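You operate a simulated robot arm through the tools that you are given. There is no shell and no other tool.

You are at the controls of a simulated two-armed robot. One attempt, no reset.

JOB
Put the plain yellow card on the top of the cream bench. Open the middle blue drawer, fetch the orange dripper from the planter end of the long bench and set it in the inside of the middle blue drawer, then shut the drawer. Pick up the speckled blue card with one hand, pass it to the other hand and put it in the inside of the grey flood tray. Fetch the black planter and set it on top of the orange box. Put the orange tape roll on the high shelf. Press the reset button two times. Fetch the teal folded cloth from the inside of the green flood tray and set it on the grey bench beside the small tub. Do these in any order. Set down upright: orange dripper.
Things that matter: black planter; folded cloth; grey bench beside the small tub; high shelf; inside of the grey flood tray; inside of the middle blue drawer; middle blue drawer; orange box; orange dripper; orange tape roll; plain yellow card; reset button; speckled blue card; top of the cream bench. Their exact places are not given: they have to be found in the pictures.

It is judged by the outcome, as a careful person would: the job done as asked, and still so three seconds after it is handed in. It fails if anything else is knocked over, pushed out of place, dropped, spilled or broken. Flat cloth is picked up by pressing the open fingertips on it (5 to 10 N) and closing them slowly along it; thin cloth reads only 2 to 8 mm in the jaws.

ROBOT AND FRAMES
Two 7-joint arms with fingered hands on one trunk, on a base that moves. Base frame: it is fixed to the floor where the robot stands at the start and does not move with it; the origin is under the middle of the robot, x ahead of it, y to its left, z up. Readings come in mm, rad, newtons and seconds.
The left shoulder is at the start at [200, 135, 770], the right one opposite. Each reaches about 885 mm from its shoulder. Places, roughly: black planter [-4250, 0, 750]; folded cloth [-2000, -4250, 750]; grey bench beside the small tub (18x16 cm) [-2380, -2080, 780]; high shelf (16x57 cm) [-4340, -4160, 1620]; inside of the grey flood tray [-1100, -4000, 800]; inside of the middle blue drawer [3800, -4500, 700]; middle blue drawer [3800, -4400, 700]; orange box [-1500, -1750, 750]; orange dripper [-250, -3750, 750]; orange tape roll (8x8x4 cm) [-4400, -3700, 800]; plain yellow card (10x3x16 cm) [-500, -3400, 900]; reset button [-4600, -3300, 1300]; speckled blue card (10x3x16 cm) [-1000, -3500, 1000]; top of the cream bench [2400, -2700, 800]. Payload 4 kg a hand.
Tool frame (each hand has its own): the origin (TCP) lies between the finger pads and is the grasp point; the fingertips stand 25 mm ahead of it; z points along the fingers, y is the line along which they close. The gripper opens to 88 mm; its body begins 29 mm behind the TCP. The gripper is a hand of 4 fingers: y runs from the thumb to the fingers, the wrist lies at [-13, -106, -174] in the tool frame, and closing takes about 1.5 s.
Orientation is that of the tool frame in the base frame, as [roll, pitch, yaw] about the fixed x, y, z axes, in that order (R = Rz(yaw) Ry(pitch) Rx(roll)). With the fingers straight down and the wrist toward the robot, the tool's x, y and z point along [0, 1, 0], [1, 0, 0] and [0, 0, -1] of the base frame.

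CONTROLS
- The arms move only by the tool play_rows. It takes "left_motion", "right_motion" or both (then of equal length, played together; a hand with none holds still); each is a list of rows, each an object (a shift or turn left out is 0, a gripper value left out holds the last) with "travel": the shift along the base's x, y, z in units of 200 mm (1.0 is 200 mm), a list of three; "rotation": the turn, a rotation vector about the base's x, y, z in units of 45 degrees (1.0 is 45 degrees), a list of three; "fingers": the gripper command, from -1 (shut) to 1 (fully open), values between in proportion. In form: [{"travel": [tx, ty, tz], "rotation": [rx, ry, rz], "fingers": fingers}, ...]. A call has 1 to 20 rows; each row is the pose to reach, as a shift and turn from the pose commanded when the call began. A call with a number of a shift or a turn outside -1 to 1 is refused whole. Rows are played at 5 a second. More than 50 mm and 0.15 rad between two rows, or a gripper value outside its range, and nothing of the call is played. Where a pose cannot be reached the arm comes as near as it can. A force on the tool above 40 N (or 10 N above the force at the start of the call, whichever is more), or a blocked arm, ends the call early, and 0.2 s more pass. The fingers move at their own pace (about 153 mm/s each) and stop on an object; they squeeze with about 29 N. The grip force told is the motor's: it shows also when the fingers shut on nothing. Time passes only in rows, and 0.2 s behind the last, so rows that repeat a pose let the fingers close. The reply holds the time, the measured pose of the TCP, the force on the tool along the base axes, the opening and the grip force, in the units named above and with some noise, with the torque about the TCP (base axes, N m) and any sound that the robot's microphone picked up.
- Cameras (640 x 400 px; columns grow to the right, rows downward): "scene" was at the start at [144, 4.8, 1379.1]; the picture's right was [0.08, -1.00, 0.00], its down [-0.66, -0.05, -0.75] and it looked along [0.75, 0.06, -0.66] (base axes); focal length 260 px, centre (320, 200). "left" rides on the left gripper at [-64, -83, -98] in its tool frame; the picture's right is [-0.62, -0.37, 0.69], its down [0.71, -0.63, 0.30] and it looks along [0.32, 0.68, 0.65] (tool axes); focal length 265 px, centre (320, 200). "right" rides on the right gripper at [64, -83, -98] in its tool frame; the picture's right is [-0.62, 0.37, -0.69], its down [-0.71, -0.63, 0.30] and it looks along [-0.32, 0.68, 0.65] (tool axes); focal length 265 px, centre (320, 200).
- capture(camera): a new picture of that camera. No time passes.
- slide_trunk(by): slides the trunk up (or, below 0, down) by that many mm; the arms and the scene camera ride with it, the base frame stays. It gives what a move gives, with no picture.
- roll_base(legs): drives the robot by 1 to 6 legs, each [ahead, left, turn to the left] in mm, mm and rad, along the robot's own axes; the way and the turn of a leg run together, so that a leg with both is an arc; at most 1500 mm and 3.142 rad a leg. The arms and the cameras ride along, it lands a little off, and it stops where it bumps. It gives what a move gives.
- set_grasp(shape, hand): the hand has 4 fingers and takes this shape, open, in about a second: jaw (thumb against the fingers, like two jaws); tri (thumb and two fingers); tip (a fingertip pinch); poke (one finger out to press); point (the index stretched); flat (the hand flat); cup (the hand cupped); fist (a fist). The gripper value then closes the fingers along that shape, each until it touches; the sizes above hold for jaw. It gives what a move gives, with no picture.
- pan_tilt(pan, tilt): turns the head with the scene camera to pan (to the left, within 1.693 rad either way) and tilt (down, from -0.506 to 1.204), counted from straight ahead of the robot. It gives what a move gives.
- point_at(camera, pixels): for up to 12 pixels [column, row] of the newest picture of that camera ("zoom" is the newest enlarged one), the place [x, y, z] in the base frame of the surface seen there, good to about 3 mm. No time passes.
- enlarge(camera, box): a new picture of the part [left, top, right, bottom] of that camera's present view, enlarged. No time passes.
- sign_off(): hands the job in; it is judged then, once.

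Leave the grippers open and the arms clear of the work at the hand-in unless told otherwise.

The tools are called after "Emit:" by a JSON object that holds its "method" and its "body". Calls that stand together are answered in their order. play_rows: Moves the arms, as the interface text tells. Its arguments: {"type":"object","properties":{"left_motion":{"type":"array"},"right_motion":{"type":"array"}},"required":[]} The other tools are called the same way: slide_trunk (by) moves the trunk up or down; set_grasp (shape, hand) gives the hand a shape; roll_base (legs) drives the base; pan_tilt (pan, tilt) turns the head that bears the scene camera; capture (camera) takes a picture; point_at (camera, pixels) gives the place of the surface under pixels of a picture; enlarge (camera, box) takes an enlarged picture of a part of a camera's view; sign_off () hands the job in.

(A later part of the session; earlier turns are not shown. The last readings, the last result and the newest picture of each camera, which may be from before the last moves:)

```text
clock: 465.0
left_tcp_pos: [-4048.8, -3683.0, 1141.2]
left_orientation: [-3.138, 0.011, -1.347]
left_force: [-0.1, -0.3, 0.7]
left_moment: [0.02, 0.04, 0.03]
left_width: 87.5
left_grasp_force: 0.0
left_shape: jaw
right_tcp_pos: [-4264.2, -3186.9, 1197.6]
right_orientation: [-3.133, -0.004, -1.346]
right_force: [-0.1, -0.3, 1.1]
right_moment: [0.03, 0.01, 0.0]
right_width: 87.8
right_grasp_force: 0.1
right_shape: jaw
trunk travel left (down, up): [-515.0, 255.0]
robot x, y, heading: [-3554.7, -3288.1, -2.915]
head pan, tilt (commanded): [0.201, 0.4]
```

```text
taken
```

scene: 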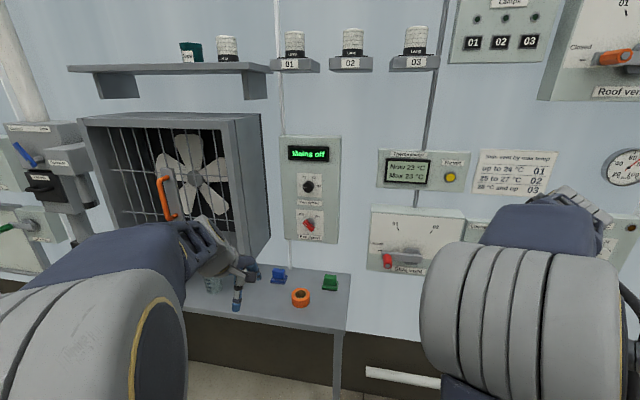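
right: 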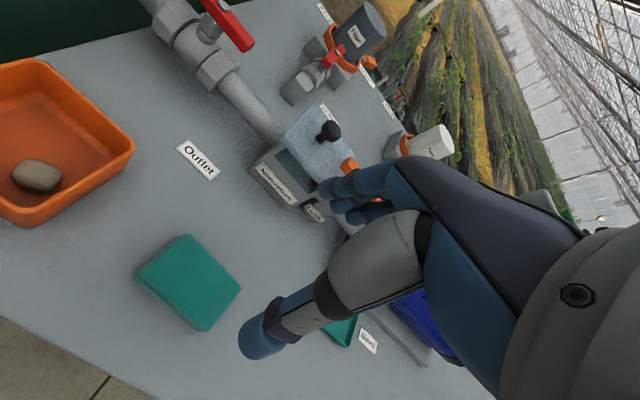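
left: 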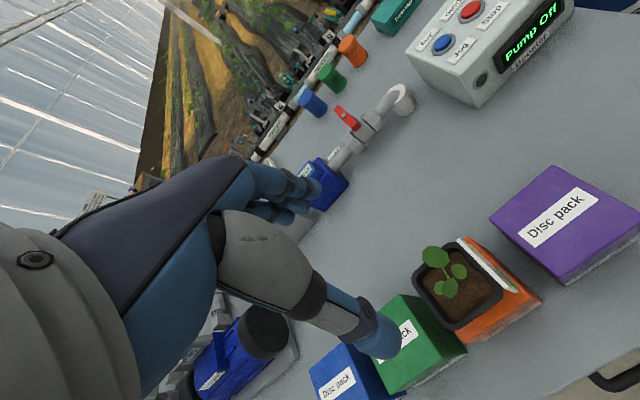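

I measure the tape roll, table, shelf, and button.

Emit:
{"method": "enlarge", "body": {"camera": "scene", "box": [230, 250, 370, 340]}}

Emit:
{"method": "point_at", "body": {"camera": "zoom", "pixels": [[320, 180], [320, 210], [275, 215], [370, 215], [320, 250], [320, 225], [225, 130], [455, 160], [500, 370], [470, 330], [300, 320], [540, 150]]}}

Emit:
{"method": "point_at", "body": {"camera": "scene", "pixels": [[450, 178], [450, 160], [440, 185], [80, 68], [260, 68], [170, 66], [192, 52], [228, 48], [420, 130], [250, 90], [350, 270], [160, 100]]}}

```text
4.44 times, centred on (300, 295) of scene
```

zoom: 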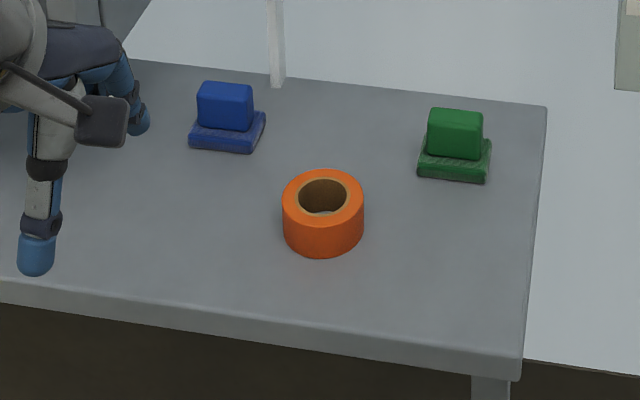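

```text
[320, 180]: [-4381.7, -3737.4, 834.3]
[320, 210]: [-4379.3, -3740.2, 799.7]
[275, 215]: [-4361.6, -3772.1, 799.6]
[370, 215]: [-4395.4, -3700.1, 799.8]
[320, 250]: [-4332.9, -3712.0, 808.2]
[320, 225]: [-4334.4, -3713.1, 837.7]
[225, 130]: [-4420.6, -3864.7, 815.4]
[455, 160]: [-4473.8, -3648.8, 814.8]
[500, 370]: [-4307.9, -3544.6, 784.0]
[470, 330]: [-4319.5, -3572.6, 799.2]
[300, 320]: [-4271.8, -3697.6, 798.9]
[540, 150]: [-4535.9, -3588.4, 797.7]
```

```text
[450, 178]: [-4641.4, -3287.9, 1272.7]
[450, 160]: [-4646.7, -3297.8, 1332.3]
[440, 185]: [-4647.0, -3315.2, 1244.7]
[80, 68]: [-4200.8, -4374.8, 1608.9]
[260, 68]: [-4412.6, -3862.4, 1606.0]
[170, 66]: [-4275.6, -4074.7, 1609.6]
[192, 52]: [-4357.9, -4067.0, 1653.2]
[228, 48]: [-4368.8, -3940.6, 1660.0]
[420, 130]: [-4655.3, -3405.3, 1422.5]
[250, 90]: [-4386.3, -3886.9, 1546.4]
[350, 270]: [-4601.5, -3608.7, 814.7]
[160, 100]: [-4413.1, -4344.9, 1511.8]
```

The tape roll: about 78 mm across, 40 mm tall, hole ~46 mm, on the table (z 799), centre near [-4370, -3723]. I plan to pinch its near wall with the left hand (index inside the hole). I set the "tip" shape and look at it.

Emit:
{"method": "set_grasp", "body": {"hand": "left", "shape": "tip"}}

Emit:
{"method": "capture", "body": {"camera": "left"}}

Emit:
{"method": "enlarge", "body": {"camera": "scene", "box": [170, 200, 330, 320]}}

```text
clock: 465.9
left_tcp_pos: [-4049.7, -3682.3, 1142.1]
left_orientation: [-3.138, 0.012, -1.347]
left_force: [-0.8, -0.6, 0.4]
left_moment: [-0.04, -0.01, 0.02]
left_width: 87.7
left_grasp_force: 0.0
left_shape: tip
right_tcp_pos: [-4265.1, -3185.3, 1198.7]
right_orientation: [-3.133, -0.005, -1.346]
right_force: [0.1, 0.9, -0.2]
right_moment: [-0.01, -0.02, -0.01]
right_width: 87.9
right_grasp_force: 0.0
right_shape: jaw
trunk travel left (down, up): [-515.0, 255.0]
robot x, y, heading: [-3550.3, -3288.8, -2.918]
head pan, tilt (commanded): [0.201, 0.4]
```

```text
taken
```

left: 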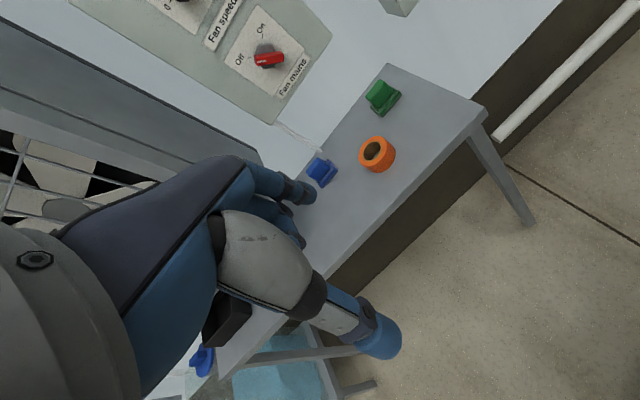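

```text
3.33 times, centred on (250, 260) of scene
```

zoom: 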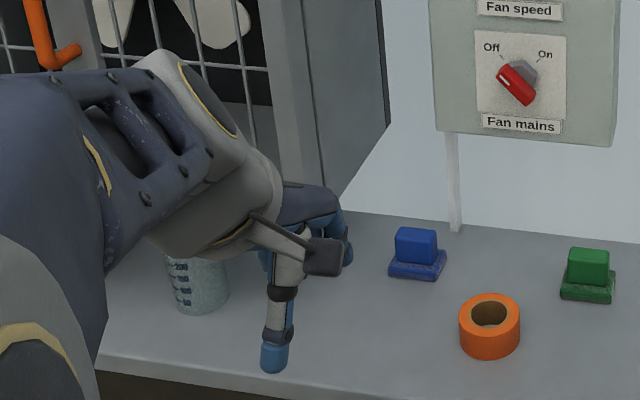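

Emit:
{"method": "point_at", "body": {"camera": "left", "pixels": [[310, 190], [300, 185], [295, 235], [285, 225], [385, 340], [370, 325], [378, 150], [360, 155], [392, 160], [372, 165]]}}

```text
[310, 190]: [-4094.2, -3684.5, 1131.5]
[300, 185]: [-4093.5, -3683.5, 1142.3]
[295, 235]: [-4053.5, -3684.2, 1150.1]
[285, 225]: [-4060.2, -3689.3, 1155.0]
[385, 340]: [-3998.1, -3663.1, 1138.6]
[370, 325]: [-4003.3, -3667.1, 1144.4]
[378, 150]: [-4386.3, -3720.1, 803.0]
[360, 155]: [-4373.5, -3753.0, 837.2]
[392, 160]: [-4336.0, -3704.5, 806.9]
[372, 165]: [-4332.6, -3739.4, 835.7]
```

The index/thumb pair sits 8 mm right of the TCP. Target TCP [-4340, -3723]; opening 40 mm. I move above the roll in two steps.

Emit:
{"method": "play_rows", "body": {"left_motion": [{"travel": [-0.145, -0.02, -0.1], "fingers": -0.1}, {"travel": [-0.29, -0.04, -0.2]}, {"travel": [-0.435, -0.06, -0.3]}, {"travel": [-0.58, -0.08, -0.4]}, {"travel": [-0.725, -0.1, -0.5]}, {"travel": [-0.725, -0.1, -0.5]}]}}

Emit:
{"method": "play_rows", "body": {"left_motion": [{"travel": [-0.145, -0.02, -0.1], "fingers": -0.1}, {"travel": [-0.29, -0.04, -0.2]}, {"travel": [-0.435, -0.06, -0.3]}, {"travel": [-0.58, -0.08, -0.4]}, {"travel": [-0.725, -0.1, -0.5]}, {"travel": [-0.725, -0.1, -0.5]}]}}

Emit:
{"method": "capture", "body": {"camera": "left"}}

Emit:
{"method": "enlarge", "body": {"camera": "scene", "box": [210, 220, 370, 320]}}

```text
clock: 467.3
left_tcp_pos: [-4195.4, -3703.1, 1042.0]
left_orientation: [-3.137, 0.012, -1.348]
left_force: [0.3, -0.2, 0.9]
left_moment: [0.0, 0.0, -0.02]
left_width: 39.9
left_grasp_force: 0.0
left_shape: tip
right_tcp_pos: [-4264.4, -3185.9, 1198.0]
right_orientation: [-3.134, -0.004, -1.345]
right_force: [0.7, -0.4, 0.2]
right_moment: [0.0, -0.03, 0.01]
right_width: 87.6
right_grasp_force: 0.0
right_shape: jaw
trunk travel left (down, up): [-515.0, 255.0]
robot x, y, heading: [-3552.6, -3285.7, -2.917]
head pan, tilt (commanded): [0.201, 0.4]
```

```text
clock: 468.7
left_tcp_pos: [-4338.4, -3721.2, 942.4]
left_orientation: [-3.138, 0.012, -1.346]
left_force: [-0.3, -0.1, 0.1]
left_moment: [0.01, 0.0, -0.01]
left_width: 39.7
left_grasp_force: 0.1
left_shape: tip
right_tcp_pos: [-4264.8, -3185.3, 1198.0]
right_orientation: [-3.134, -0.003, -1.345]
right_force: [-0.2, 0.1, 1.0]
right_moment: [-0.01, -0.01, -0.03]
right_width: 87.5
right_grasp_force: 0.0
right_shape: jaw
trunk travel left (down, up): [-515.0, 255.0]
robot x, y, heading: [-3554.9, -3285.8, -2.91]
head pan, tilt (commanded): [0.201, 0.4]
```

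```text
taken
```

left: 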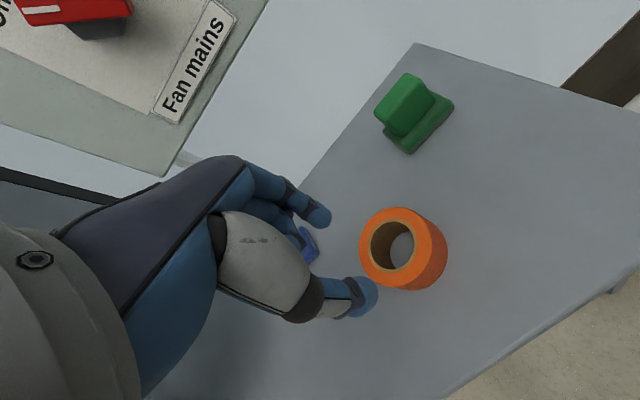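

```text
4.00 times, centred on (290, 270) of scene
```

zoom: 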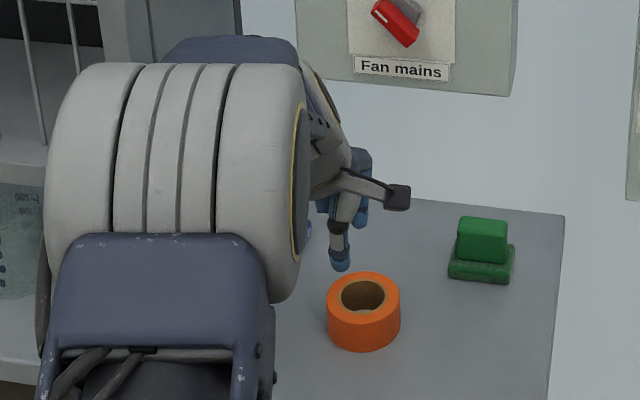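

I measure the roll's top ring from this view.

Emit:
{"method": "enlarge", "body": {"camera": "left", "box": [280, 170, 480, 310]}}

Emit:
{"method": "point_at", "body": {"camera": "zoom", "pixels": [[270, 250], [295, 180], [360, 130], [430, 180], [420, 260], [370, 325], [295, 320], [300, 250], [340, 175], [400, 210], [385, 270], [120, 140]]}}

```text
2.86 times, centred on (380, 240) of left
```

zoom: 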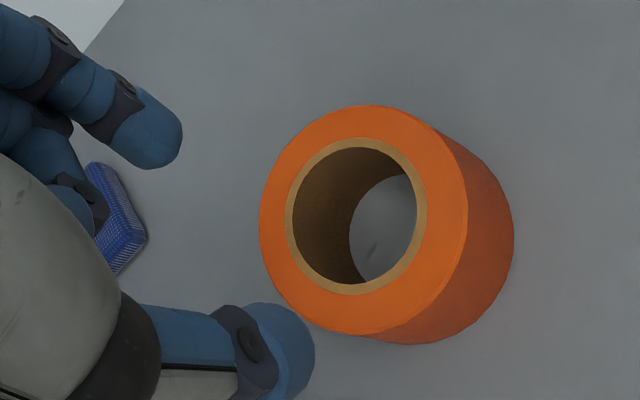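

```text
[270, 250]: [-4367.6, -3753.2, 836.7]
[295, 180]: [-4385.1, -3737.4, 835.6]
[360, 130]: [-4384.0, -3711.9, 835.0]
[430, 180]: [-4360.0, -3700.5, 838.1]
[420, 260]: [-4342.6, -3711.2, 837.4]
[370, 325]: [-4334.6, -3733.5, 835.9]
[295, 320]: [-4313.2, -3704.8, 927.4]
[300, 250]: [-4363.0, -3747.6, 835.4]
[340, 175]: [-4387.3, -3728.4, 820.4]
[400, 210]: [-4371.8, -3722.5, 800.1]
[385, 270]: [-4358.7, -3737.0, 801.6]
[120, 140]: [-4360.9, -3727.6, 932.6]
```

Ring centre is [-4362, -3724], mid-wall radius ~28. I shift by [+2.6, +4.7] and lower to z 875 to check.

Emit:
{"method": "play_rows", "body": {"left_motion": [{"travel": [0.013, 0.024, -0.1], "fingers": -0.1}, {"travel": [0.013, 0.024, -0.22]}, {"travel": [0.013, 0.024, -0.335]}, {"travel": [0.013, 0.024, -0.335]}]}}

Emit:
{"method": "enlarge", "body": {"camera": "left", "box": [260, 170, 460, 310]}}

Emit:
{"method": "point_at", "body": {"camera": "zoom", "pixels": [[200, 125], [180, 130], [330, 310], [310, 290], [400, 200], [240, 140]]}}

```text
clock: 469.7
left_tcp_pos: [-4335.8, -3719.2, 873.9]
left_orientation: [-3.139, 0.011, -1.347]
left_force: [0.4, -0.1, -0.5]
left_moment: [-0.01, -0.02, 0.0]
left_width: 40.1
left_grasp_force: 0.0
left_shape: tip
right_tcp_pos: [-4264.9, -3185.5, 1197.8]
right_orientation: [-3.135, -0.003, -1.343]
right_force: [0.9, -0.1, 0.0]
right_moment: [-0.02, 0.0, 0.01]
right_width: 87.7
right_grasp_force: 0.1
right_shape: jaw
trunk travel left (down, up): [-515.0, 255.0]
robot x, y, heading: [-3553.7, -3286.6, -2.914]
head pan, tilt (commanded): [0.201, 0.4]
```

```text
2.86 times, centred on (360, 240) of left
```

zoom: 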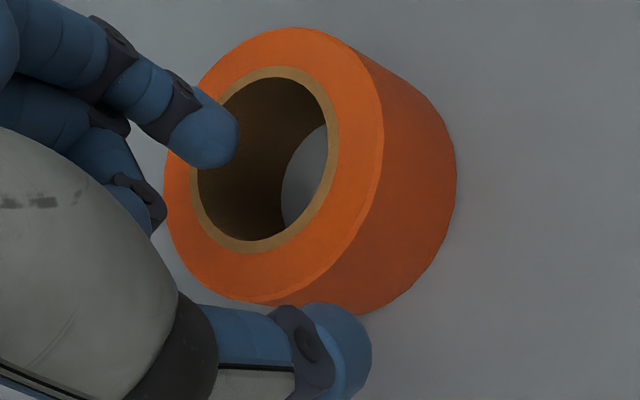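

```text
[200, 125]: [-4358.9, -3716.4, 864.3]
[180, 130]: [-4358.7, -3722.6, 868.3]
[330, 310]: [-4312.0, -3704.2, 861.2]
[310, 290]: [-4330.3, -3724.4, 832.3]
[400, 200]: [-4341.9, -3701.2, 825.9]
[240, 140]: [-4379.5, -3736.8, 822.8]
```

The index is over the hole and the thumb outside the near wall. I lower to z 839 and close.

Emit:
{"method": "play_rows", "body": {"left_motion": [{"travel": [0, 0, -0.08], "fingers": -0.1}, {"travel": [0, 0, -0.14]}, {"travel": [0, 0, -0.175]}, {"travel": [0, 0, -0.175]}, {"travel": [0, 0, -0.175], "fingers": -0.4}, {"travel": [0, 0, -0.175], "fingers": -0.7}, {"travel": [0, 0, -0.175], "fingers": -1}, {"travel": [0, 0, -0.175], "fingers": -1}, {"travel": [0, 0, -0.175], "fingers": -1}, {"travel": [0, 0, -0.175], "fingers": -1}]}}

Emit:
{"method": "enlarge", "body": {"camera": "left", "box": [260, 170, 460, 310]}}

```text
clock: 471.9
left_tcp_pos: [-4337.3, -3716.4, 840.8]
left_orientation: [-3.138, 0.012, -1.348]
left_force: [-0.2, -0.9, 0.4]
left_moment: [0.01, 0.07, 0.03]
left_width: 10.0
left_grasp_force: 28.9
left_shape: tip
right_tcp_pos: [-4265.9, -3185.2, 1198.4]
right_orientation: [-3.133, -0.005, -1.346]
right_force: [-0.6, 0.6, -0.7]
right_moment: [-0.01, 0.02, 0.0]
right_width: 87.7
right_grasp_force: 0.1
right_shape: jaw
trunk travel left (down, up): [-515.0, 255.0]
robot x, y, heading: [-3556.5, -3287.8, -2.91]
head pan, tilt (commanded): [0.201, 0.4]
```

```text
2.86 times, centred on (360, 240) of left
```

zoom: 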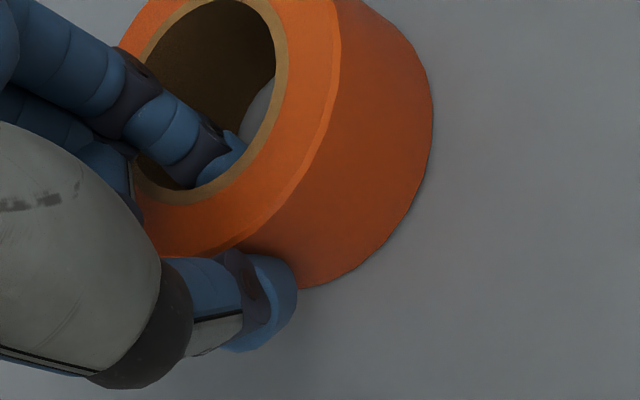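

Pinched. I lift 160 mm and check that the roll hangs level.

Emit:
{"method": "play_rows", "body": {"left_motion": [{"travel": [0, 0, 0.08], "fingers": -1}, {"travel": [0, 0, 0.2]}, {"travel": [0, 0, 0.35]}, {"travel": [0, 0, 0.55]}, {"travel": [0, 0, 0.8]}, {"travel": [0, 0, 0.8]}]}}

Emit:
{"method": "capture", "body": {"camera": "left"}}

Emit:
{"method": "enlarge", "body": {"camera": "scene", "box": [210, 180, 370, 300]}}

```text
clock: 473.3
left_tcp_pos: [-4335.3, -3721.4, 999.7]
left_orientation: [-3.135, 0.012, -1.346]
left_force: [0.3, 0.7, -0.3]
left_moment: [-0.01, 0.0, -0.01]
left_width: 6.7
left_grasp_force: 29.4
left_shape: tip
right_tcp_pos: [-4264.6, -3186.0, 1199.0]
right_orientation: [-3.133, -0.003, -1.345]
right_force: [0.4, -0.3, -0.3]
right_moment: [0.04, 0.03, -0.01]
right_width: 87.7
right_grasp_force: 0.1
right_shape: jaw
trunk travel left (down, up): [-515.0, 255.0]
robot x, y, heading: [-3550.5, -3284.9, -2.916]
head pan, tilt (commanded): [0.201, 0.4]
```

```text
taken
```

left: 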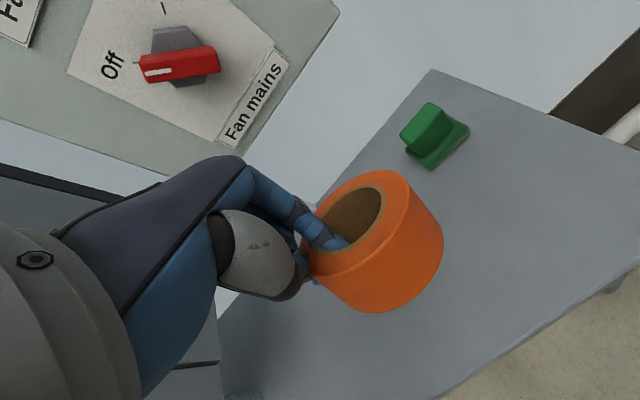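

```text
3.33 times, centred on (290, 240) of scene
```

zoom: 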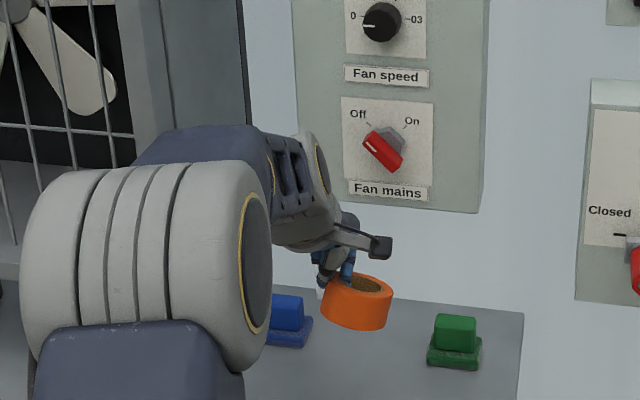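

The roll has swung to the right side in the pinch. I measure how it hangs.

Emit:
{"method": "point_at", "body": {"camera": "zoom", "pixels": [[358, 318], [330, 290], [388, 290], [358, 272], [375, 278], [345, 300], [325, 315], [388, 310]]}}

Emit:
{"method": "enlarge", "body": {"camera": "left", "box": [240, 140, 480, 340]}}

```text
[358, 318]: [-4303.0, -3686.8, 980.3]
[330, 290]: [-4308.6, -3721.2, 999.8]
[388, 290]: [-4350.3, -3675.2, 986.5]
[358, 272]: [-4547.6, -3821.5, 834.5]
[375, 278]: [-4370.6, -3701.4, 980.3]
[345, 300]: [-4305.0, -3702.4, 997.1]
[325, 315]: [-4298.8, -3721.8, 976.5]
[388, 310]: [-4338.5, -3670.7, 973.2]
```

```text
2.00 times, centred on (360, 240) of left
```

zoom: 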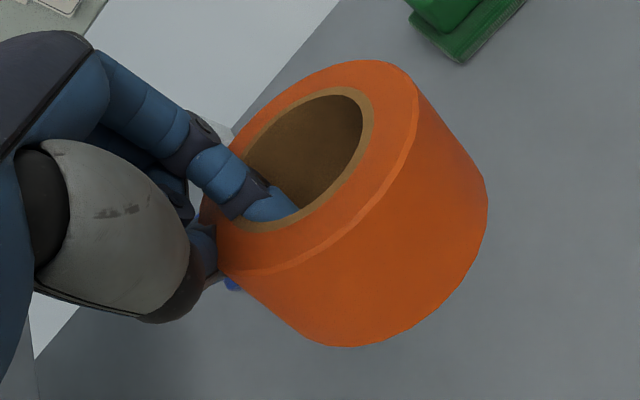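

The tip pinch lets the roll tilt ~12° and hang low, which would cost height at the shelf. The roll is only ~72 mm across, so I'll set it back and re-grip it squarely across its diameter with the jaw. I lower it back to the table.

Emit:
{"method": "play_rows", "body": {"left_motion": [{"travel": [0, 0, -0.2], "fingers": -1}, {"travel": [0, 0, -0.4]}, {"travel": [0, 0, -0.55]}, {"travel": [0, 0, -0.65]}, {"travel": [0, 0, -0.69]}, {"travel": [0, 0, -0.69]}]}}

Emit:
{"method": "play_rows", "body": {"left_motion": [{"travel": [0, 0, -0.02], "fingers": -1}, {"travel": [0, 0, -0.04]}, {"travel": [0, 0, -0.06]}, {"travel": [0, 0, -0.06]}]}}

Emit:
{"method": "enlarge", "body": {"camera": "left", "box": [240, 140, 480, 340]}}

```text
clock: 474.7
left_tcp_pos: [-4335.9, -3718.0, 861.9]
left_orientation: [-3.138, 0.012, -1.348]
left_force: [0.7, -1.0, -0.5]
left_moment: [0.0, 0.04, -0.03]
left_width: 6.3
left_grasp_force: 28.6
left_shape: tip
right_tcp_pos: [-4264.9, -3185.6, 1198.4]
right_orientation: [-3.134, -0.003, -1.346]
right_force: [0.5, -0.5, -0.2]
right_moment: [0.0, 0.0, 0.01]
right_width: 87.8
right_grasp_force: 0.1
right_shape: jaw
trunk travel left (down, up): [-515.0, 255.0]
robot x, y, heading: [-3554.1, -3287.8, -2.914]
head pan, tilt (commanded): [0.201, 0.4]
```

```text
clock: 475.7
left_tcp_pos: [-4338.4, -3718.9, 849.6]
left_orientation: [-3.138, 0.013, -1.347]
left_force: [1.2, 0.0, -0.2]
left_moment: [-0.02, 0.02, -0.01]
left_width: 6.0
left_grasp_force: 29.0
left_shape: tip
right_tcp_pos: [-4264.2, -3186.4, 1199.1]
right_orientation: [-3.134, -0.005, -1.345]
right_force: [0.1, 0.5, -1.4]
right_moment: [-0.02, 0.01, -0.01]
right_width: 87.6
right_grasp_force: 0.1
right_shape: jaw
trunk travel left (down, up): [-515.0, 255.0]
robot x, y, heading: [-3555.7, -3286.3, -2.915]
head pan, tilt (commanded): [0.201, 0.4]
```

```text
2.00 times, centred on (360, 240) of left
```

zoom: 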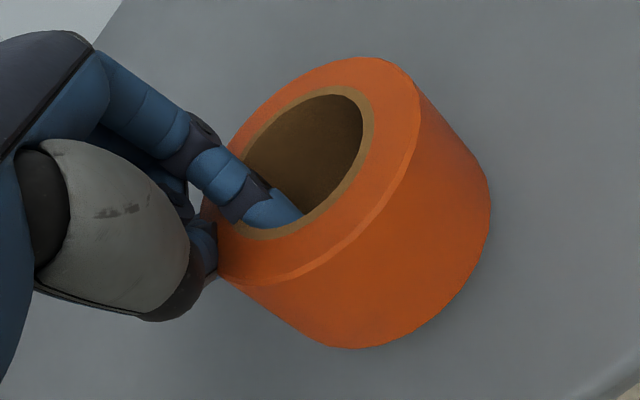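

Emit:
{"method": "play_rows", "body": {"left_motion": [{"travel": [0, 0, -0.02], "fingers": -1}, {"travel": [0, 0, -0.035]}, {"travel": [0, 0, -0.045]}, {"travel": [0, 0, -0.045]}]}}

Emit:
{"method": "enlarge", "body": {"camera": "left", "box": [240, 140, 480, 340]}}

Emit:
{"method": "point_at", "body": {"camera": "zoom", "pixels": [[390, 80], [300, 105], [400, 190], [300, 260], [470, 240], [380, 330]]}}

```text
clock: 476.7
left_tcp_pos: [-4337.3, -3721.3, 843.3]
left_orientation: [3.141, 0.011, -1.346]
left_force: [3.6, -4.2, 19.2]
left_moment: [0.08, 0.35, 0.09]
left_width: 6.1
left_grasp_force: 29.1
left_shape: tip
right_tcp_pos: [-4264.1, -3186.2, 1199.7]
right_orientation: [-3.135, -0.003, -1.347]
right_force: [0.6, 0.2, -0.3]
right_moment: [-0.02, 0.0, 0.02]
right_width: 87.7
right_grasp_force: 0.1
right_shape: jaw
trunk travel left (down, up): [-515.0, 255.0]
robot x, y, heading: [-3554.7, -3288.3, -2.912]
head pan, tilt (commanded): [0.201, 0.4]
```

```text
2.00 times, centred on (360, 240) of left
```

zoom: 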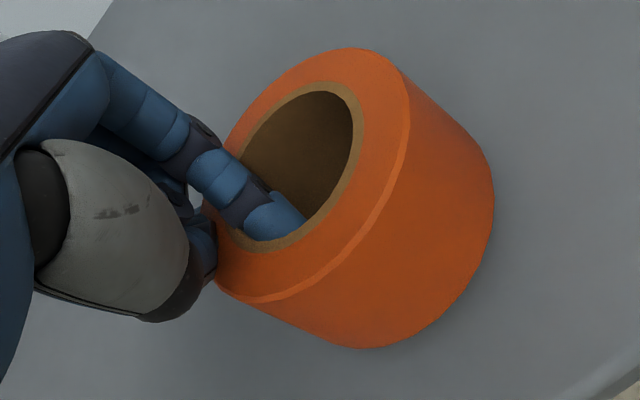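

```text
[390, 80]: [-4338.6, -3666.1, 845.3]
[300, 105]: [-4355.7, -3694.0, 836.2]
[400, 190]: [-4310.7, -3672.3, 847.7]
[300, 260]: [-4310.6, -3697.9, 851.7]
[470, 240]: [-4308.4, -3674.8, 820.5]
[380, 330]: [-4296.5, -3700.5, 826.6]
```

Contact (19 N). I open and let it settle, then raise the hand.

Emit:
{"method": "play_rows", "body": {"left_motion": [{"travel": [0, 0, 0.01], "fingers": -0.7}, {"travel": [0, 0, 0.015], "fingers": -0.5}, {"travel": [0, 0, 0.015], "fingers": -0.2}, {"travel": [0, 0, 0.015], "fingers": -0.1}, {"travel": [0, 0, 0.015], "fingers": -0.1}, {"travel": [0, 0, 0.015], "fingers": -0.1}]}}

Emit:
{"method": "enlarge", "body": {"camera": "left", "box": [240, 140, 480, 340]}}

```text
clock: 478.1
left_tcp_pos: [-4337.2, -3718.9, 844.7]
left_orientation: [-3.138, 0.013, -1.348]
left_force: [0.6, 0.8, -0.1]
left_moment: [-0.02, 0.0, -0.01]
left_width: 39.2
left_grasp_force: 0.1
left_shape: tip
right_tcp_pos: [-4265.2, -3186.7, 1198.3]
right_orientation: [-3.134, -0.003, -1.347]
right_force: [-1.3, 0.3, 0.0]
right_moment: [-0.03, 0.02, -0.02]
right_width: 87.5
right_grasp_force: 0.1
right_shape: jaw
trunk travel left (down, up): [-515.0, 255.0]
robot x, y, heading: [-3554.0, -3286.8, -2.913]
head pan, tilt (commanded): [0.201, 0.4]
```

```text
2.00 times, centred on (360, 240) of left
```

zoom: 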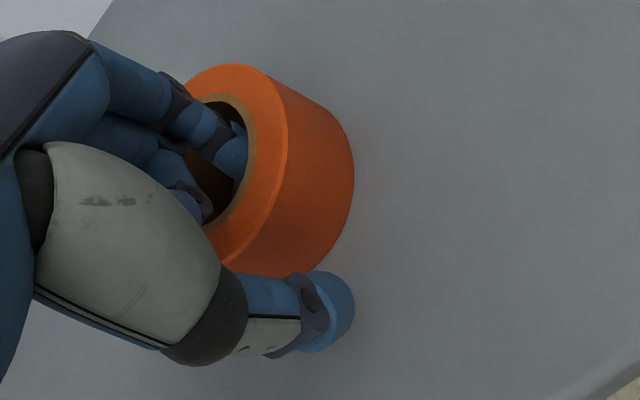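

Released and flat on the table. I raise the hand straight up and switch to jaw.

Emit:
{"method": "play_rows", "body": {"left_motion": [{"travel": [0, 0, 0.06], "fingers": -0.1}, {"travel": [0, 0, 0.15]}, {"travel": [0, 0, 0.3]}, {"travel": [0, 0, 0.45]}, {"travel": [0, 0, 0.6]}, {"travel": [0, 0, 0.6]}]}}

Emit:
{"method": "set_grasp", "body": {"hand": "left", "shape": "jaw"}}

Emit:
{"method": "capture", "body": {"camera": "left"}}

Emit:
{"method": "enlarge", "body": {"camera": "left", "box": [260, 150, 500, 350]}}

```text
clock: 479.5
left_tcp_pos: [-4338.5, -3717.5, 965.0]
left_orientation: [-3.138, 0.012, -1.348]
left_force: [0.3, -0.2, -0.5]
left_moment: [0.0, 0.01, -0.02]
left_width: 39.2
left_grasp_force: 0.0
left_shape: tip
right_tcp_pos: [-4265.3, -3185.8, 1197.7]
right_orientation: [-3.136, -0.003, -1.346]
right_force: [-0.3, 0.5, 0.1]
right_moment: [-0.01, -0.01, 0.0]
right_width: 87.7
right_grasp_force: 0.0
right_shape: jaw
trunk travel left (down, up): [-515.0, 255.0]
robot x, y, heading: [-3554.7, -3288.8, -2.917]
head pan, tilt (commanded): [0.201, 0.4]
```

```text
clock: 480.4
left_tcp_pos: [-4338.4, -3719.6, 963.7]
left_orientation: [-3.138, 0.011, -1.347]
left_force: [-0.1, -1.0, 0.0]
left_moment: [-0.04, 0.01, 0.0]
left_width: 87.8
left_grasp_force: 0.1
left_shape: jaw
right_tcp_pos: [-4264.7, -3185.6, 1197.5]
right_orientation: [-3.135, -0.003, -1.346]
right_force: [0.2, -0.2, 0.4]
right_moment: [0.01, 0.02, 0.01]
right_width: 87.6
right_grasp_force: 0.1
right_shape: jaw
trunk travel left (down, up): [-515.0, 255.0]
robot x, y, heading: [-3556.5, -3286.4, -2.915]
head pan, tilt (commanded): [0.201, 0.4]
```

```text
taken
```

left: 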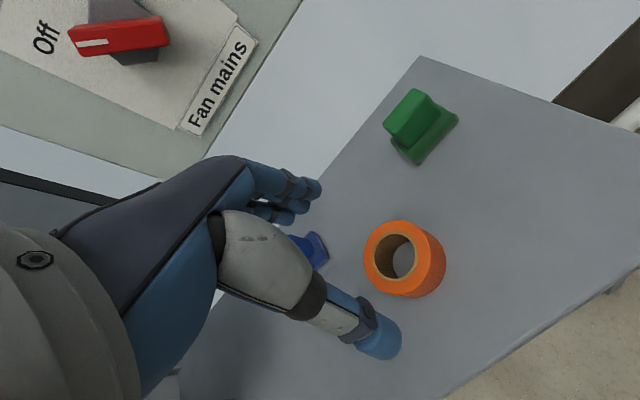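

```text
2.00 times, centred on (380, 250) of left
```

zoom: 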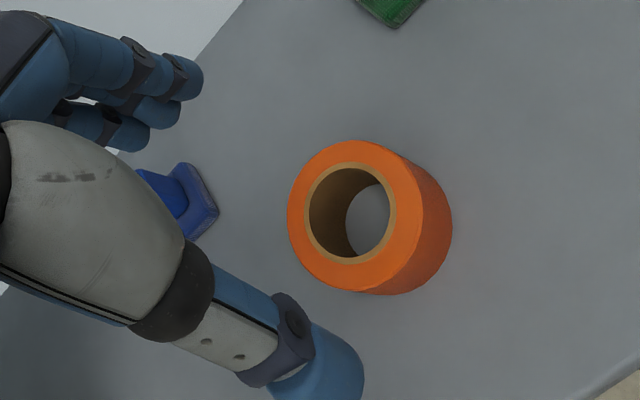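

I measure the roll's outer rim precisely.

Emit:
{"method": "point_at", "body": {"camera": "zoom", "pixels": [[292, 215], [305, 170], [352, 144], [400, 160], [420, 200], [408, 250], [362, 288], [315, 265], [297, 190], [380, 146], [422, 225], [340, 283]]}}

```text
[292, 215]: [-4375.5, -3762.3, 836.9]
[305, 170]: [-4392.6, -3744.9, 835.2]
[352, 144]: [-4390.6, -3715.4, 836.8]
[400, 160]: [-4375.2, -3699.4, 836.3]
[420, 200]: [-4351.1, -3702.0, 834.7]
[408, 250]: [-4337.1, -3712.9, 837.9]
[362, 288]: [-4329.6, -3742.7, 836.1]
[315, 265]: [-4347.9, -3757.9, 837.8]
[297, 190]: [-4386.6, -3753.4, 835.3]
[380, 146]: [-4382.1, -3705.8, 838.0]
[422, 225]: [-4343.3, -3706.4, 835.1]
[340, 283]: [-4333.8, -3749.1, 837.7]
```

Roll centre [-4363, -3730], ~70 mm across. I move over it and lower to z 870, check, then grip.

Emit:
{"method": "play_rows", "body": {"left_motion": [{"travel": [-0.06, -0.026, 0], "fingers": 1}, {"travel": [-0.123, -0.052, 0]}, {"travel": [-0.123, -0.052, -0.15]}, {"travel": [-0.123, -0.052, -0.3]}, {"travel": [-0.123, -0.052, -0.45]}, {"travel": [-0.123, -0.052, -0.45]}]}}

Emit:
{"method": "capture", "body": {"camera": "left"}}

Emit:
{"method": "point_at", "body": {"camera": "left", "pixels": [[365, 345], [385, 340], [315, 190], [300, 200], [330, 260], [370, 240]]}}

```text
clock: 481.8
left_tcp_pos: [-4362.7, -3729.4, 872.1]
left_orientation: [-3.139, 0.011, -1.347]
left_force: [0.4, 0.1, 0.5]
left_moment: [-0.03, 0.01, 0.0]
left_width: 87.6
left_grasp_force: 0.1
left_shape: jaw
right_tcp_pos: [-4264.7, -3185.4, 1197.8]
right_orientation: [-3.135, -0.004, -1.345]
right_force: [0.1, -0.3, -0.1]
right_moment: [-0.01, 0.0, -0.04]
right_width: 87.9
right_grasp_force: 0.0
right_shape: jaw
trunk travel left (down, up): [-515.0, 255.0]
robot x, y, heading: [-3551.9, -3287.9, -2.912]
head pan, tilt (commanded): [0.201, 0.4]
```

```text
taken
```

left: 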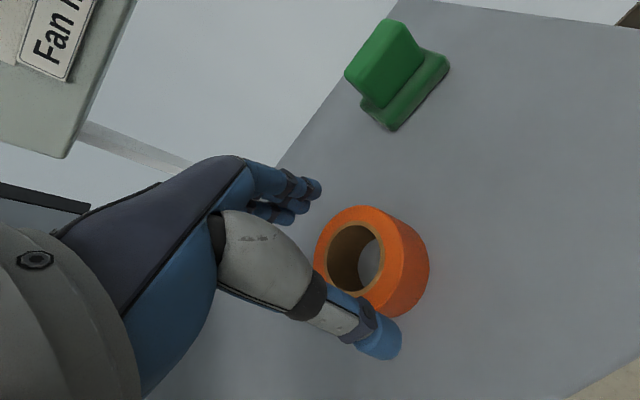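

```text
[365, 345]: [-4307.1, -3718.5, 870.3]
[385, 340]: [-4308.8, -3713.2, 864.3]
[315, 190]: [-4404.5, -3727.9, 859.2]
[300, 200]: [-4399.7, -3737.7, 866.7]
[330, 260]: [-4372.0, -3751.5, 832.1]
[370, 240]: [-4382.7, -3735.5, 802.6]
```

Both sides clear the roll. I lower to z 827 and close.

Emit:
{"method": "play_rows", "body": {"left_motion": [{"travel": [0, 0, -0.1], "fingers": 1}, {"travel": [0, 0, -0.18]}, {"travel": [0, 0, -0.222]}, {"travel": [0, 0, -0.222]}, {"travel": [0, 0, -0.222], "fingers": 0.7}, {"travel": [0, 0, -0.222], "fingers": 0.5}, {"travel": [0, 0, -0.222], "fingers": 0}, {"travel": [0, 0, -0.222], "fingers": -1}, {"travel": [0, 0, -0.222], "fingers": -1}, {"travel": [0, 0, -0.222], "fingers": -1}]}}

Emit:
{"method": "capture", "body": {"camera": "left"}}

```text
clock: 484.0
left_tcp_pos: [-4362.0, -3727.7, 829.7]
left_orientation: [-3.137, 0.012, -1.348]
left_force: [-0.3, -0.5, -0.1]
left_moment: [-0.01, -0.01, 0.0]
left_width: 61.9
left_grasp_force: 29.0
left_shape: jaw
right_tcp_pos: [-4264.9, -3185.9, 1198.8]
right_orientation: [-3.134, -0.003, -1.346]
right_force: [0.5, 0.3, 0.2]
right_moment: [0.01, 0.0, 0.0]
right_width: 87.6
right_grasp_force: 0.1
right_shape: jaw
trunk travel left (down, up): [-515.0, 255.0]
robot x, y, heading: [-3551.9, -3289.6, -2.911]
head pan, tilt (commanded): [0.201, 0.4]
```

```text
taken
```

left: 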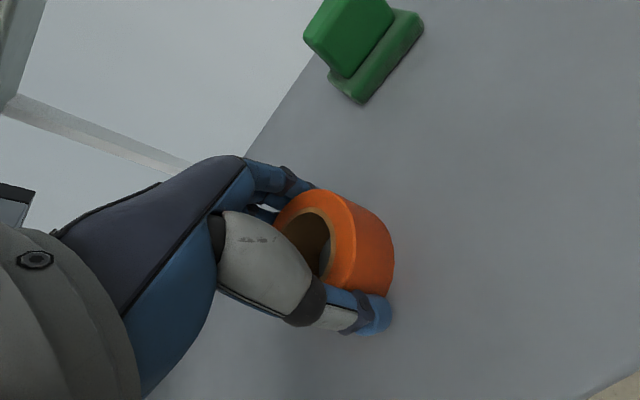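

Gripped (62 mm, 29 N). I lift and check.

Emit:
{"method": "play_rows", "body": {"left_motion": [{"travel": [0, 0, 0.08], "fingers": -1}, {"travel": [0, 0, 0.2]}, {"travel": [0, 0, 0.4]}, {"travel": [0, 0, 0.6]}, {"travel": [0, 0, 0.8]}, {"travel": [0, 0, 0.8]}]}}

Emit:
{"method": "capture", "body": {"camera": "left"}}

Emit:
{"method": "enlarge", "body": {"camera": "scene", "box": [210, 180, 370, 300]}}

```text
clock: 485.4
left_tcp_pos: [-4360.7, -3726.9, 986.6]
left_orientation: [-3.137, 0.014, -1.347]
left_force: [-0.3, -0.2, -0.7]
left_moment: [0.0, 0.0, -0.01]
left_width: 61.7
left_grasp_force: 28.9
left_shape: jaw
right_tcp_pos: [-4265.7, -3184.8, 1197.2]
right_orientation: [-3.136, -0.003, -1.345]
right_force: [-0.3, -0.5, -1.0]
right_moment: [0.03, -0.02, 0.01]
right_width: 87.9
right_grasp_force: 0.1
right_shape: jaw
trunk travel left (down, up): [-515.0, 255.0]
robot x, y, heading: [-3559.1, -3287.3, -2.914]
head pan, tilt (commanded): [0.201, 0.4]
```

```text
taken
```

left: 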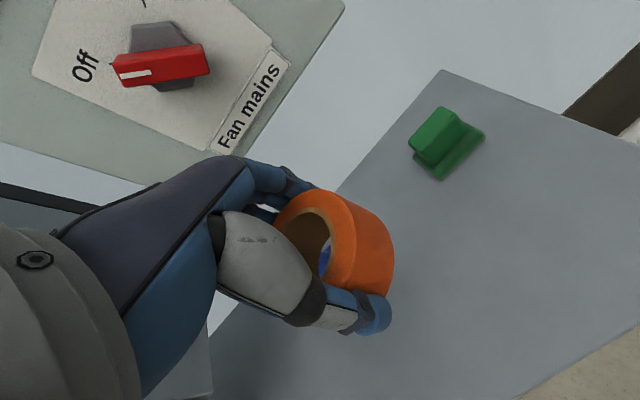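

```text
3.33 times, centred on (290, 240) of scene
```

zoom: 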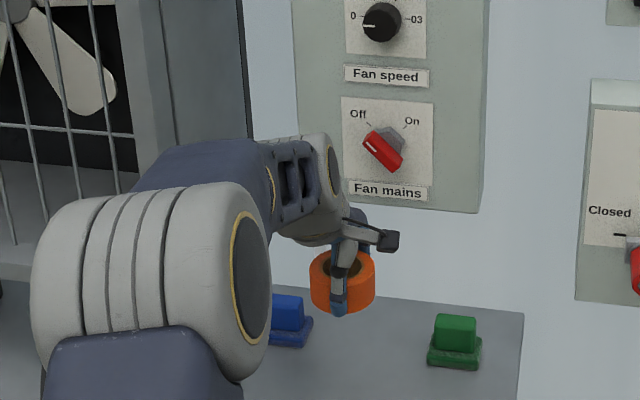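

The roll is held level. I withdraw the hand 200 mm, raise the trunk fully, and slide left ~610 mm to line up with the free part of the shelf.

Emit:
{"method": "play_rows", "body": {"left_motion": [{"travel": [0.2, 0.045, 0.05], "fingers": -1}, {"travel": [0.4, 0.09, 0.1]}, {"travel": [0.6, 0.135, 0.15]}, {"travel": [0.8, 0.18, 0.2]}, {"travel": [0.975, 0.223, 0.25]}, {"travel": [0.975, 0.223, 0.25]}]}}

Emit:
{"method": "slide_trunk", "body": {"by": 250}}

Emit:
{"method": "roll_base", "body": {"legs": [[0, 0, 0.017], [0, 610, 0]]}}

Emit:
{"method": "pan_tilt", "body": {"pan": 0.1, "tilt": 0.2}}

Emit:
{"method": "capture", "body": {"camera": "scene"}}

```text
clock: 486.8
left_tcp_pos: [-4165.7, -3686.0, 1037.7]
left_orientation: [-3.139, 0.014, -1.346]
left_force: [-0.2, 0.2, -1.1]
left_moment: [0.06, 0.01, -0.04]
left_width: 61.5
left_grasp_force: 28.7
left_shape: jaw
right_tcp_pos: [-4265.6, -3186.6, 1198.2]
right_orientation: [-3.134, -0.003, -1.346]
right_force: [0.7, -0.5, 0.0]
right_moment: [0.06, -0.02, 0.0]
right_width: 88.1
right_grasp_force: 0.0
right_shape: jaw
trunk travel left (down, up): [-515.0, 255.0]
robot x, y, heading: [-3556.3, -3284.2, -2.91]
head pan, tilt (commanded): [0.201, 0.4]
```

```text
clock: 489.3
left_tcp_pos: [-4165.1, -3686.6, 1287.6]
left_orientation: [-3.139, 0.012, -1.347]
left_force: [0.4, 0.4, -0.3]
left_moment: [-0.01, 0.04, -0.01]
left_width: 61.3
left_grasp_force: 29.0
left_shape: jaw
right_tcp_pos: [-4267.0, -3186.5, 1448.2]
right_orientation: [-3.134, -0.003, -1.346]
right_force: [1.1, -0.4, -0.5]
right_moment: [0.02, 0.0, -0.02]
right_width: 87.7
right_grasp_force: 0.0
right_shape: jaw
trunk travel left (down, up): [-765.0, 5.0]
robot x, y, heading: [-3553.0, -3285.7, -2.909]
head pan, tilt (commanded): [0.201, 0.4]
```

```text
clock: 493.1
left_tcp_pos: [-4008.6, -4280.2, 1287.9]
left_orientation: [-3.139, 0.011, -1.323]
left_force: [0.1, -0.9, 0.1]
left_moment: [0.02, 0.0, -0.04]
left_width: 61.6
left_grasp_force: 28.5
left_shape: jaw
right_tcp_pos: [-4119.9, -3784.0, 1448.4]
right_orientation: [-3.134, -0.006, -1.323]
right_force: [0.0, 0.0, 0.9]
right_moment: [0.03, -0.01, 0.01]
right_width: 87.8
right_grasp_force: 0.0
right_shape: jaw
trunk travel left (down, up): [-765.0, 5.0]
robot x, y, heading: [-3406.3, -3870.1, -2.892]
head pan, tilt (commanded): [0.201, 0.4]
```

```text
clock: 493.8
left_tcp_pos: [-4008.7, -4280.4, 1288.3]
left_orientation: [-3.138, 0.012, -1.326]
left_force: [-1.1, 0.0, 0.2]
left_moment: [0.03, -0.01, -0.03]
left_width: 61.5
left_grasp_force: 29.3
left_shape: jaw
right_tcp_pos: [-4119.5, -3783.8, 1448.6]
right_orientation: [-3.134, -0.003, -1.323]
right_force: [0.4, -1.2, -0.4]
right_moment: [-0.01, -0.02, 0.01]
right_width: 87.9
right_grasp_force: 0.0
right_shape: jaw
trunk travel left (down, up): [-765.0, 5.0]
robot x, y, heading: [-3406.1, -3863.6, -2.89]
head pan, tilt (commanded): [0.099, 0.201]
```

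```text
taken
```

scene: 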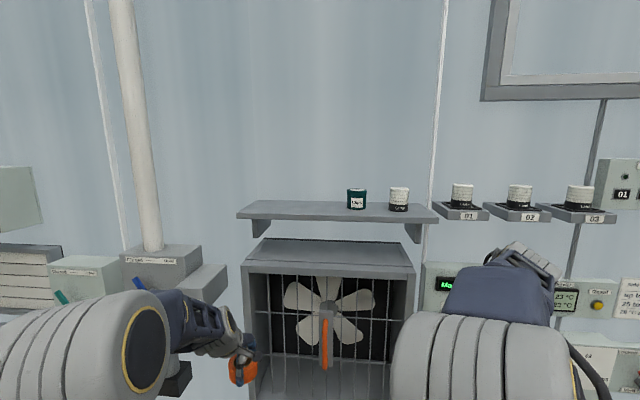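

Now I see the shelf's top. I measure it.

Emit:
{"method": "enlarge", "body": {"camera": "scene", "box": [220, 170, 460, 320]}}

Emit:
{"method": "point_at", "body": {"camera": "zoom", "pixels": [[60, 120], [200, 115], [560, 128], [100, 95], [300, 90], [365, 105], [480, 110], [150, 105], [230, 105], [200, 200], [400, 220], [100, 86]]}}

```text
2.67 times, centred on (340, 245) of scene
```

zoom: 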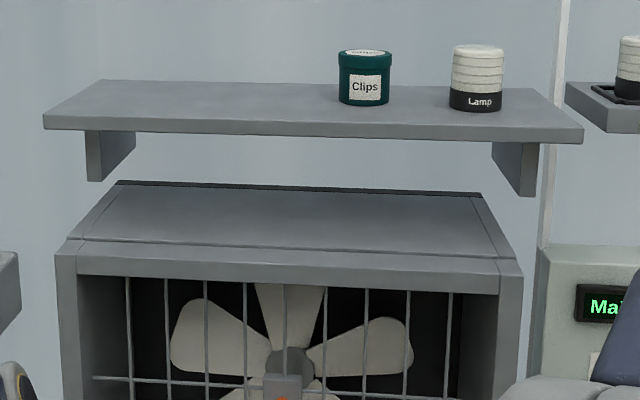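

```text
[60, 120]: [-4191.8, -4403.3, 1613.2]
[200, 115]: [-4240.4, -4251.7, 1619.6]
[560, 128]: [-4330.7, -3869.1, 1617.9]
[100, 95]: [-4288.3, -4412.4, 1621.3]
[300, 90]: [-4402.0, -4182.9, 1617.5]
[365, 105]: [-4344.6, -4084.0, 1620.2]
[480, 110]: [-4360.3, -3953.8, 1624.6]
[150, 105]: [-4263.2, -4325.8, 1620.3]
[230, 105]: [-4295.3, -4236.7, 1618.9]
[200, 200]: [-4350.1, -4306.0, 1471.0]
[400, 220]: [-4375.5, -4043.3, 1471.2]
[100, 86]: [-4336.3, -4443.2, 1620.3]
```

Shelf top is z 1620; free spot at about [-4285, -4262]. The hand must go high and near the shoulder. I raise it in steps and watch for reach notices.

Emit:
{"method": "play_rows", "body": {"left_motion": [{"travel": [0.06, 0.046, 0.18], "fingers": -1}, {"travel": [0.12, 0.092, 0.36]}, {"travel": [0.18, 0.138, 0.54]}, {"travel": [0.24, 0.185, 0.72]}, {"travel": [0.303, 0.231, 0.9]}, {"travel": [0.303, 0.231, 0.9]}]}}

Emit:
{"method": "play_rows", "body": {"left_motion": [{"travel": [0.065, 0.047, 0.15], "fingers": -1}, {"travel": [0.13, 0.095, 0.3]}, {"travel": [0.195, 0.142, 0.45]}, {"travel": [0.26, 0.19, 0.6]}, {"travel": [0.327, 0.237, 0.75]}, {"travel": [0.327, 0.237, 0.75]}]}}

Emit:
{"method": "capture", "body": {"camera": "scene"}}

```text
clock: 495.2
left_tcp_pos: [-3946.0, -4231.1, 1473.8]
left_orientation: [-3.138, 0.013, -1.324]
left_force: [-0.2, 0.3, -1.1]
left_moment: [0.0, 0.03, -0.01]
left_width: 61.3
left_grasp_force: 29.5
left_shape: jaw
right_tcp_pos: [-4118.9, -3783.5, 1449.1]
right_orientation: [-3.135, -0.005, -1.324]
right_force: [0.7, -0.4, 0.2]
right_moment: [-0.03, 0.0, -0.02]
right_width: 87.7
right_grasp_force: 0.1
right_shape: jaw
trunk travel left (down, up): [-765.0, 5.0]
robot x, y, heading: [-3408.4, -3867.3, -2.895]
head pan, tilt (commanded): [0.099, 0.201]
```

```text
clock: 496.6
left_tcp_pos: [-3882.6, -4183.9, 1620.4]
left_orientation: [-3.138, 0.012, -1.324]
left_force: [0.5, 0.0, -0.9]
left_moment: [0.04, -0.01, 0.01]
left_width: 61.3
left_grasp_force: 29.3
left_shape: jaw
right_tcp_pos: [-4119.7, -3783.3, 1447.7]
right_orientation: [-3.135, -0.002, -1.322]
right_force: [-0.1, -0.7, 0.2]
right_moment: [0.02, 0.01, 0.0]
right_width: 87.7
right_grasp_force: 0.0
right_shape: jaw
trunk travel left (down, up): [-765.0, 5.0]
robot x, y, heading: [-3403.6, -3868.9, -2.894]
head pan, tilt (commanded): [0.099, 0.201]
```

```text
taken
```

scene: 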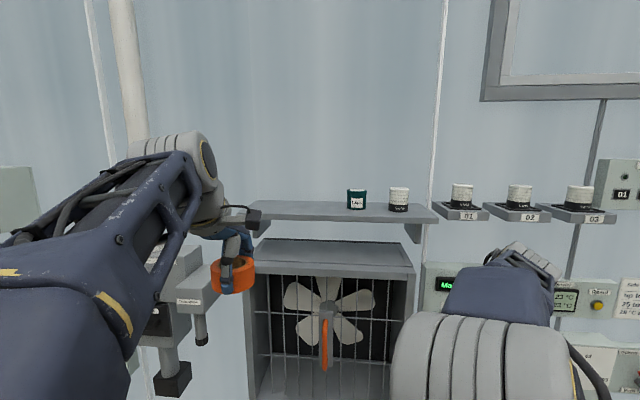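

No reach problem at z 1620. I go up 45 mm more, 30 mm back.

Emit:
{"method": "play_rows", "body": {"left_motion": [{"travel": [0.04, 0.0, 0.07], "fingers": -1}, {"travel": [0.09, 0.01, 0.14]}, {"travel": [0.145, 0.037, 0.225]}, {"travel": [0.145, 0.037, 0.225]}]}}

Emit:
{"method": "capture", "body": {"camera": "left"}}

```text
clock: 497.6
left_tcp_pos: [-3852.7, -4177.7, 1665.6]
left_orientation: [-3.138, 0.012, -1.325]
left_force: [0.2, 0.3, -1.5]
left_moment: [-0.02, -0.02, 0.02]
left_width: 61.1
left_grasp_force: 28.9
left_shape: jaw
right_tcp_pos: [-4120.1, -3783.4, 1448.5]
right_orientation: [-3.135, -0.003, -1.324]
right_force: [-0.1, -0.5, 0.2]
right_moment: [-0.01, -0.03, -0.02]
right_width: 87.6
right_grasp_force: 0.1
right_shape: jaw
trunk travel left (down, up): [-765.0, 5.0]
robot x, y, heading: [-3402.0, -3871.0, -2.89]
head pan, tilt (commanded): [0.099, 0.201]
```

```text
taken
```

left: 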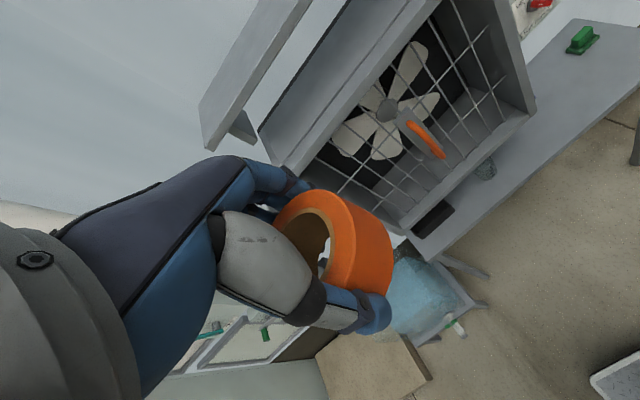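

Height is fine. Before driving forward, the right hand (672 mm ahead) would meet the wall, so I yaw it 90° and draw it back ~220 mm.

Emit:
{"method": "play_rows", "body": {"right_motion": [{"travel": [0.089, 0.022, 0], "rotation": [0, 0, 0.167]}, {"travel": [0.178, 0.045, 0], "rotation": [0, 0, 0.333]}, {"travel": [0.267, 0.067, 0], "rotation": [0, 0, 0.5]}, {"travel": [0.355, 0.09, 0], "rotation": [0, 0, 0.667]}, {"travel": [0.444, 0.112, 0], "rotation": [0, 0, 0.833]}, {"travel": [0.533, 0.134, 0], "rotation": [0, 0, 1.0]}, {"travel": [0.533, 0.134, 0], "rotation": [0, 0, 1.0]}]}}

Emit:
{"method": "play_rows", "body": {"right_motion": [{"travel": [0.089, 0.022, 0], "rotation": [0, 0, 0.167]}, {"travel": [0.178, 0.045, 0], "rotation": [0, 0, 0.333]}, {"travel": [0.267, 0.067, 0], "rotation": [0, 0, 0.5]}, {"travel": [0.355, 0.09, 0], "rotation": [0, 0, 0.667]}, {"travel": [0.444, 0.112, 0], "rotation": [0, 0, 0.833]}, {"travel": [0.533, 0.134, 0], "rotation": [0, 0, 1.0]}, {"travel": [0.533, 0.134, 0], "rotation": [0, 0, 1.0]}]}}

Emit:
{"method": "capture", "body": {"camera": "scene"}}

```text
clock: 499.2
left_tcp_pos: [-3852.8, -4177.7, 1664.5]
left_orientation: [-3.139, 0.012, -1.326]
left_force: [-0.5, -0.7, -0.7]
left_moment: [0.01, -0.01, -0.01]
left_width: 61.1
left_grasp_force: 28.9
left_shape: jaw
right_tcp_pos: [-4014.9, -3757.3, 1445.6]
right_orientation: [-3.136, -0.003, -0.535]
right_force: [0.1, 0.7, 0.0]
right_moment: [0.03, -0.01, 0.01]
right_width: 87.7
right_grasp_force: 0.1
right_shape: jaw
trunk travel left (down, up): [-765.0, 5.0]
robot x, y, heading: [-3406.5, -3871.3, -2.893]
head pan, tilt (commanded): [0.099, 0.201]
```

```text
clock: 500.8
left_tcp_pos: [-3853.1, -4177.8, 1665.7]
left_orientation: [-3.137, 0.011, -1.323]
left_force: [-0.6, 0.3, -1.0]
left_moment: [0.01, 0.04, 0.0]
left_width: 61.2
left_grasp_force: 29.0
left_shape: jaw
right_tcp_pos: [-3906.8, -3730.6, 1450.2]
right_orientation: [-3.134, -0.005, 0.25]
right_force: [0.3, 0.1, 0.3]
right_moment: [-0.02, -0.04, -0.01]
right_width: 87.8
right_grasp_force: 0.1
right_shape: jaw
trunk travel left (down, up): [-765.0, 5.0]
robot x, y, heading: [-3408.6, -3866.7, -2.893]
head pan, tilt (commanded): [0.099, 0.201]
```

```text
taken
```

scene: 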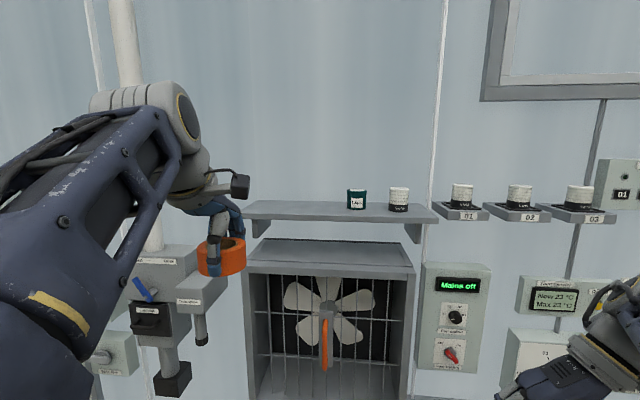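

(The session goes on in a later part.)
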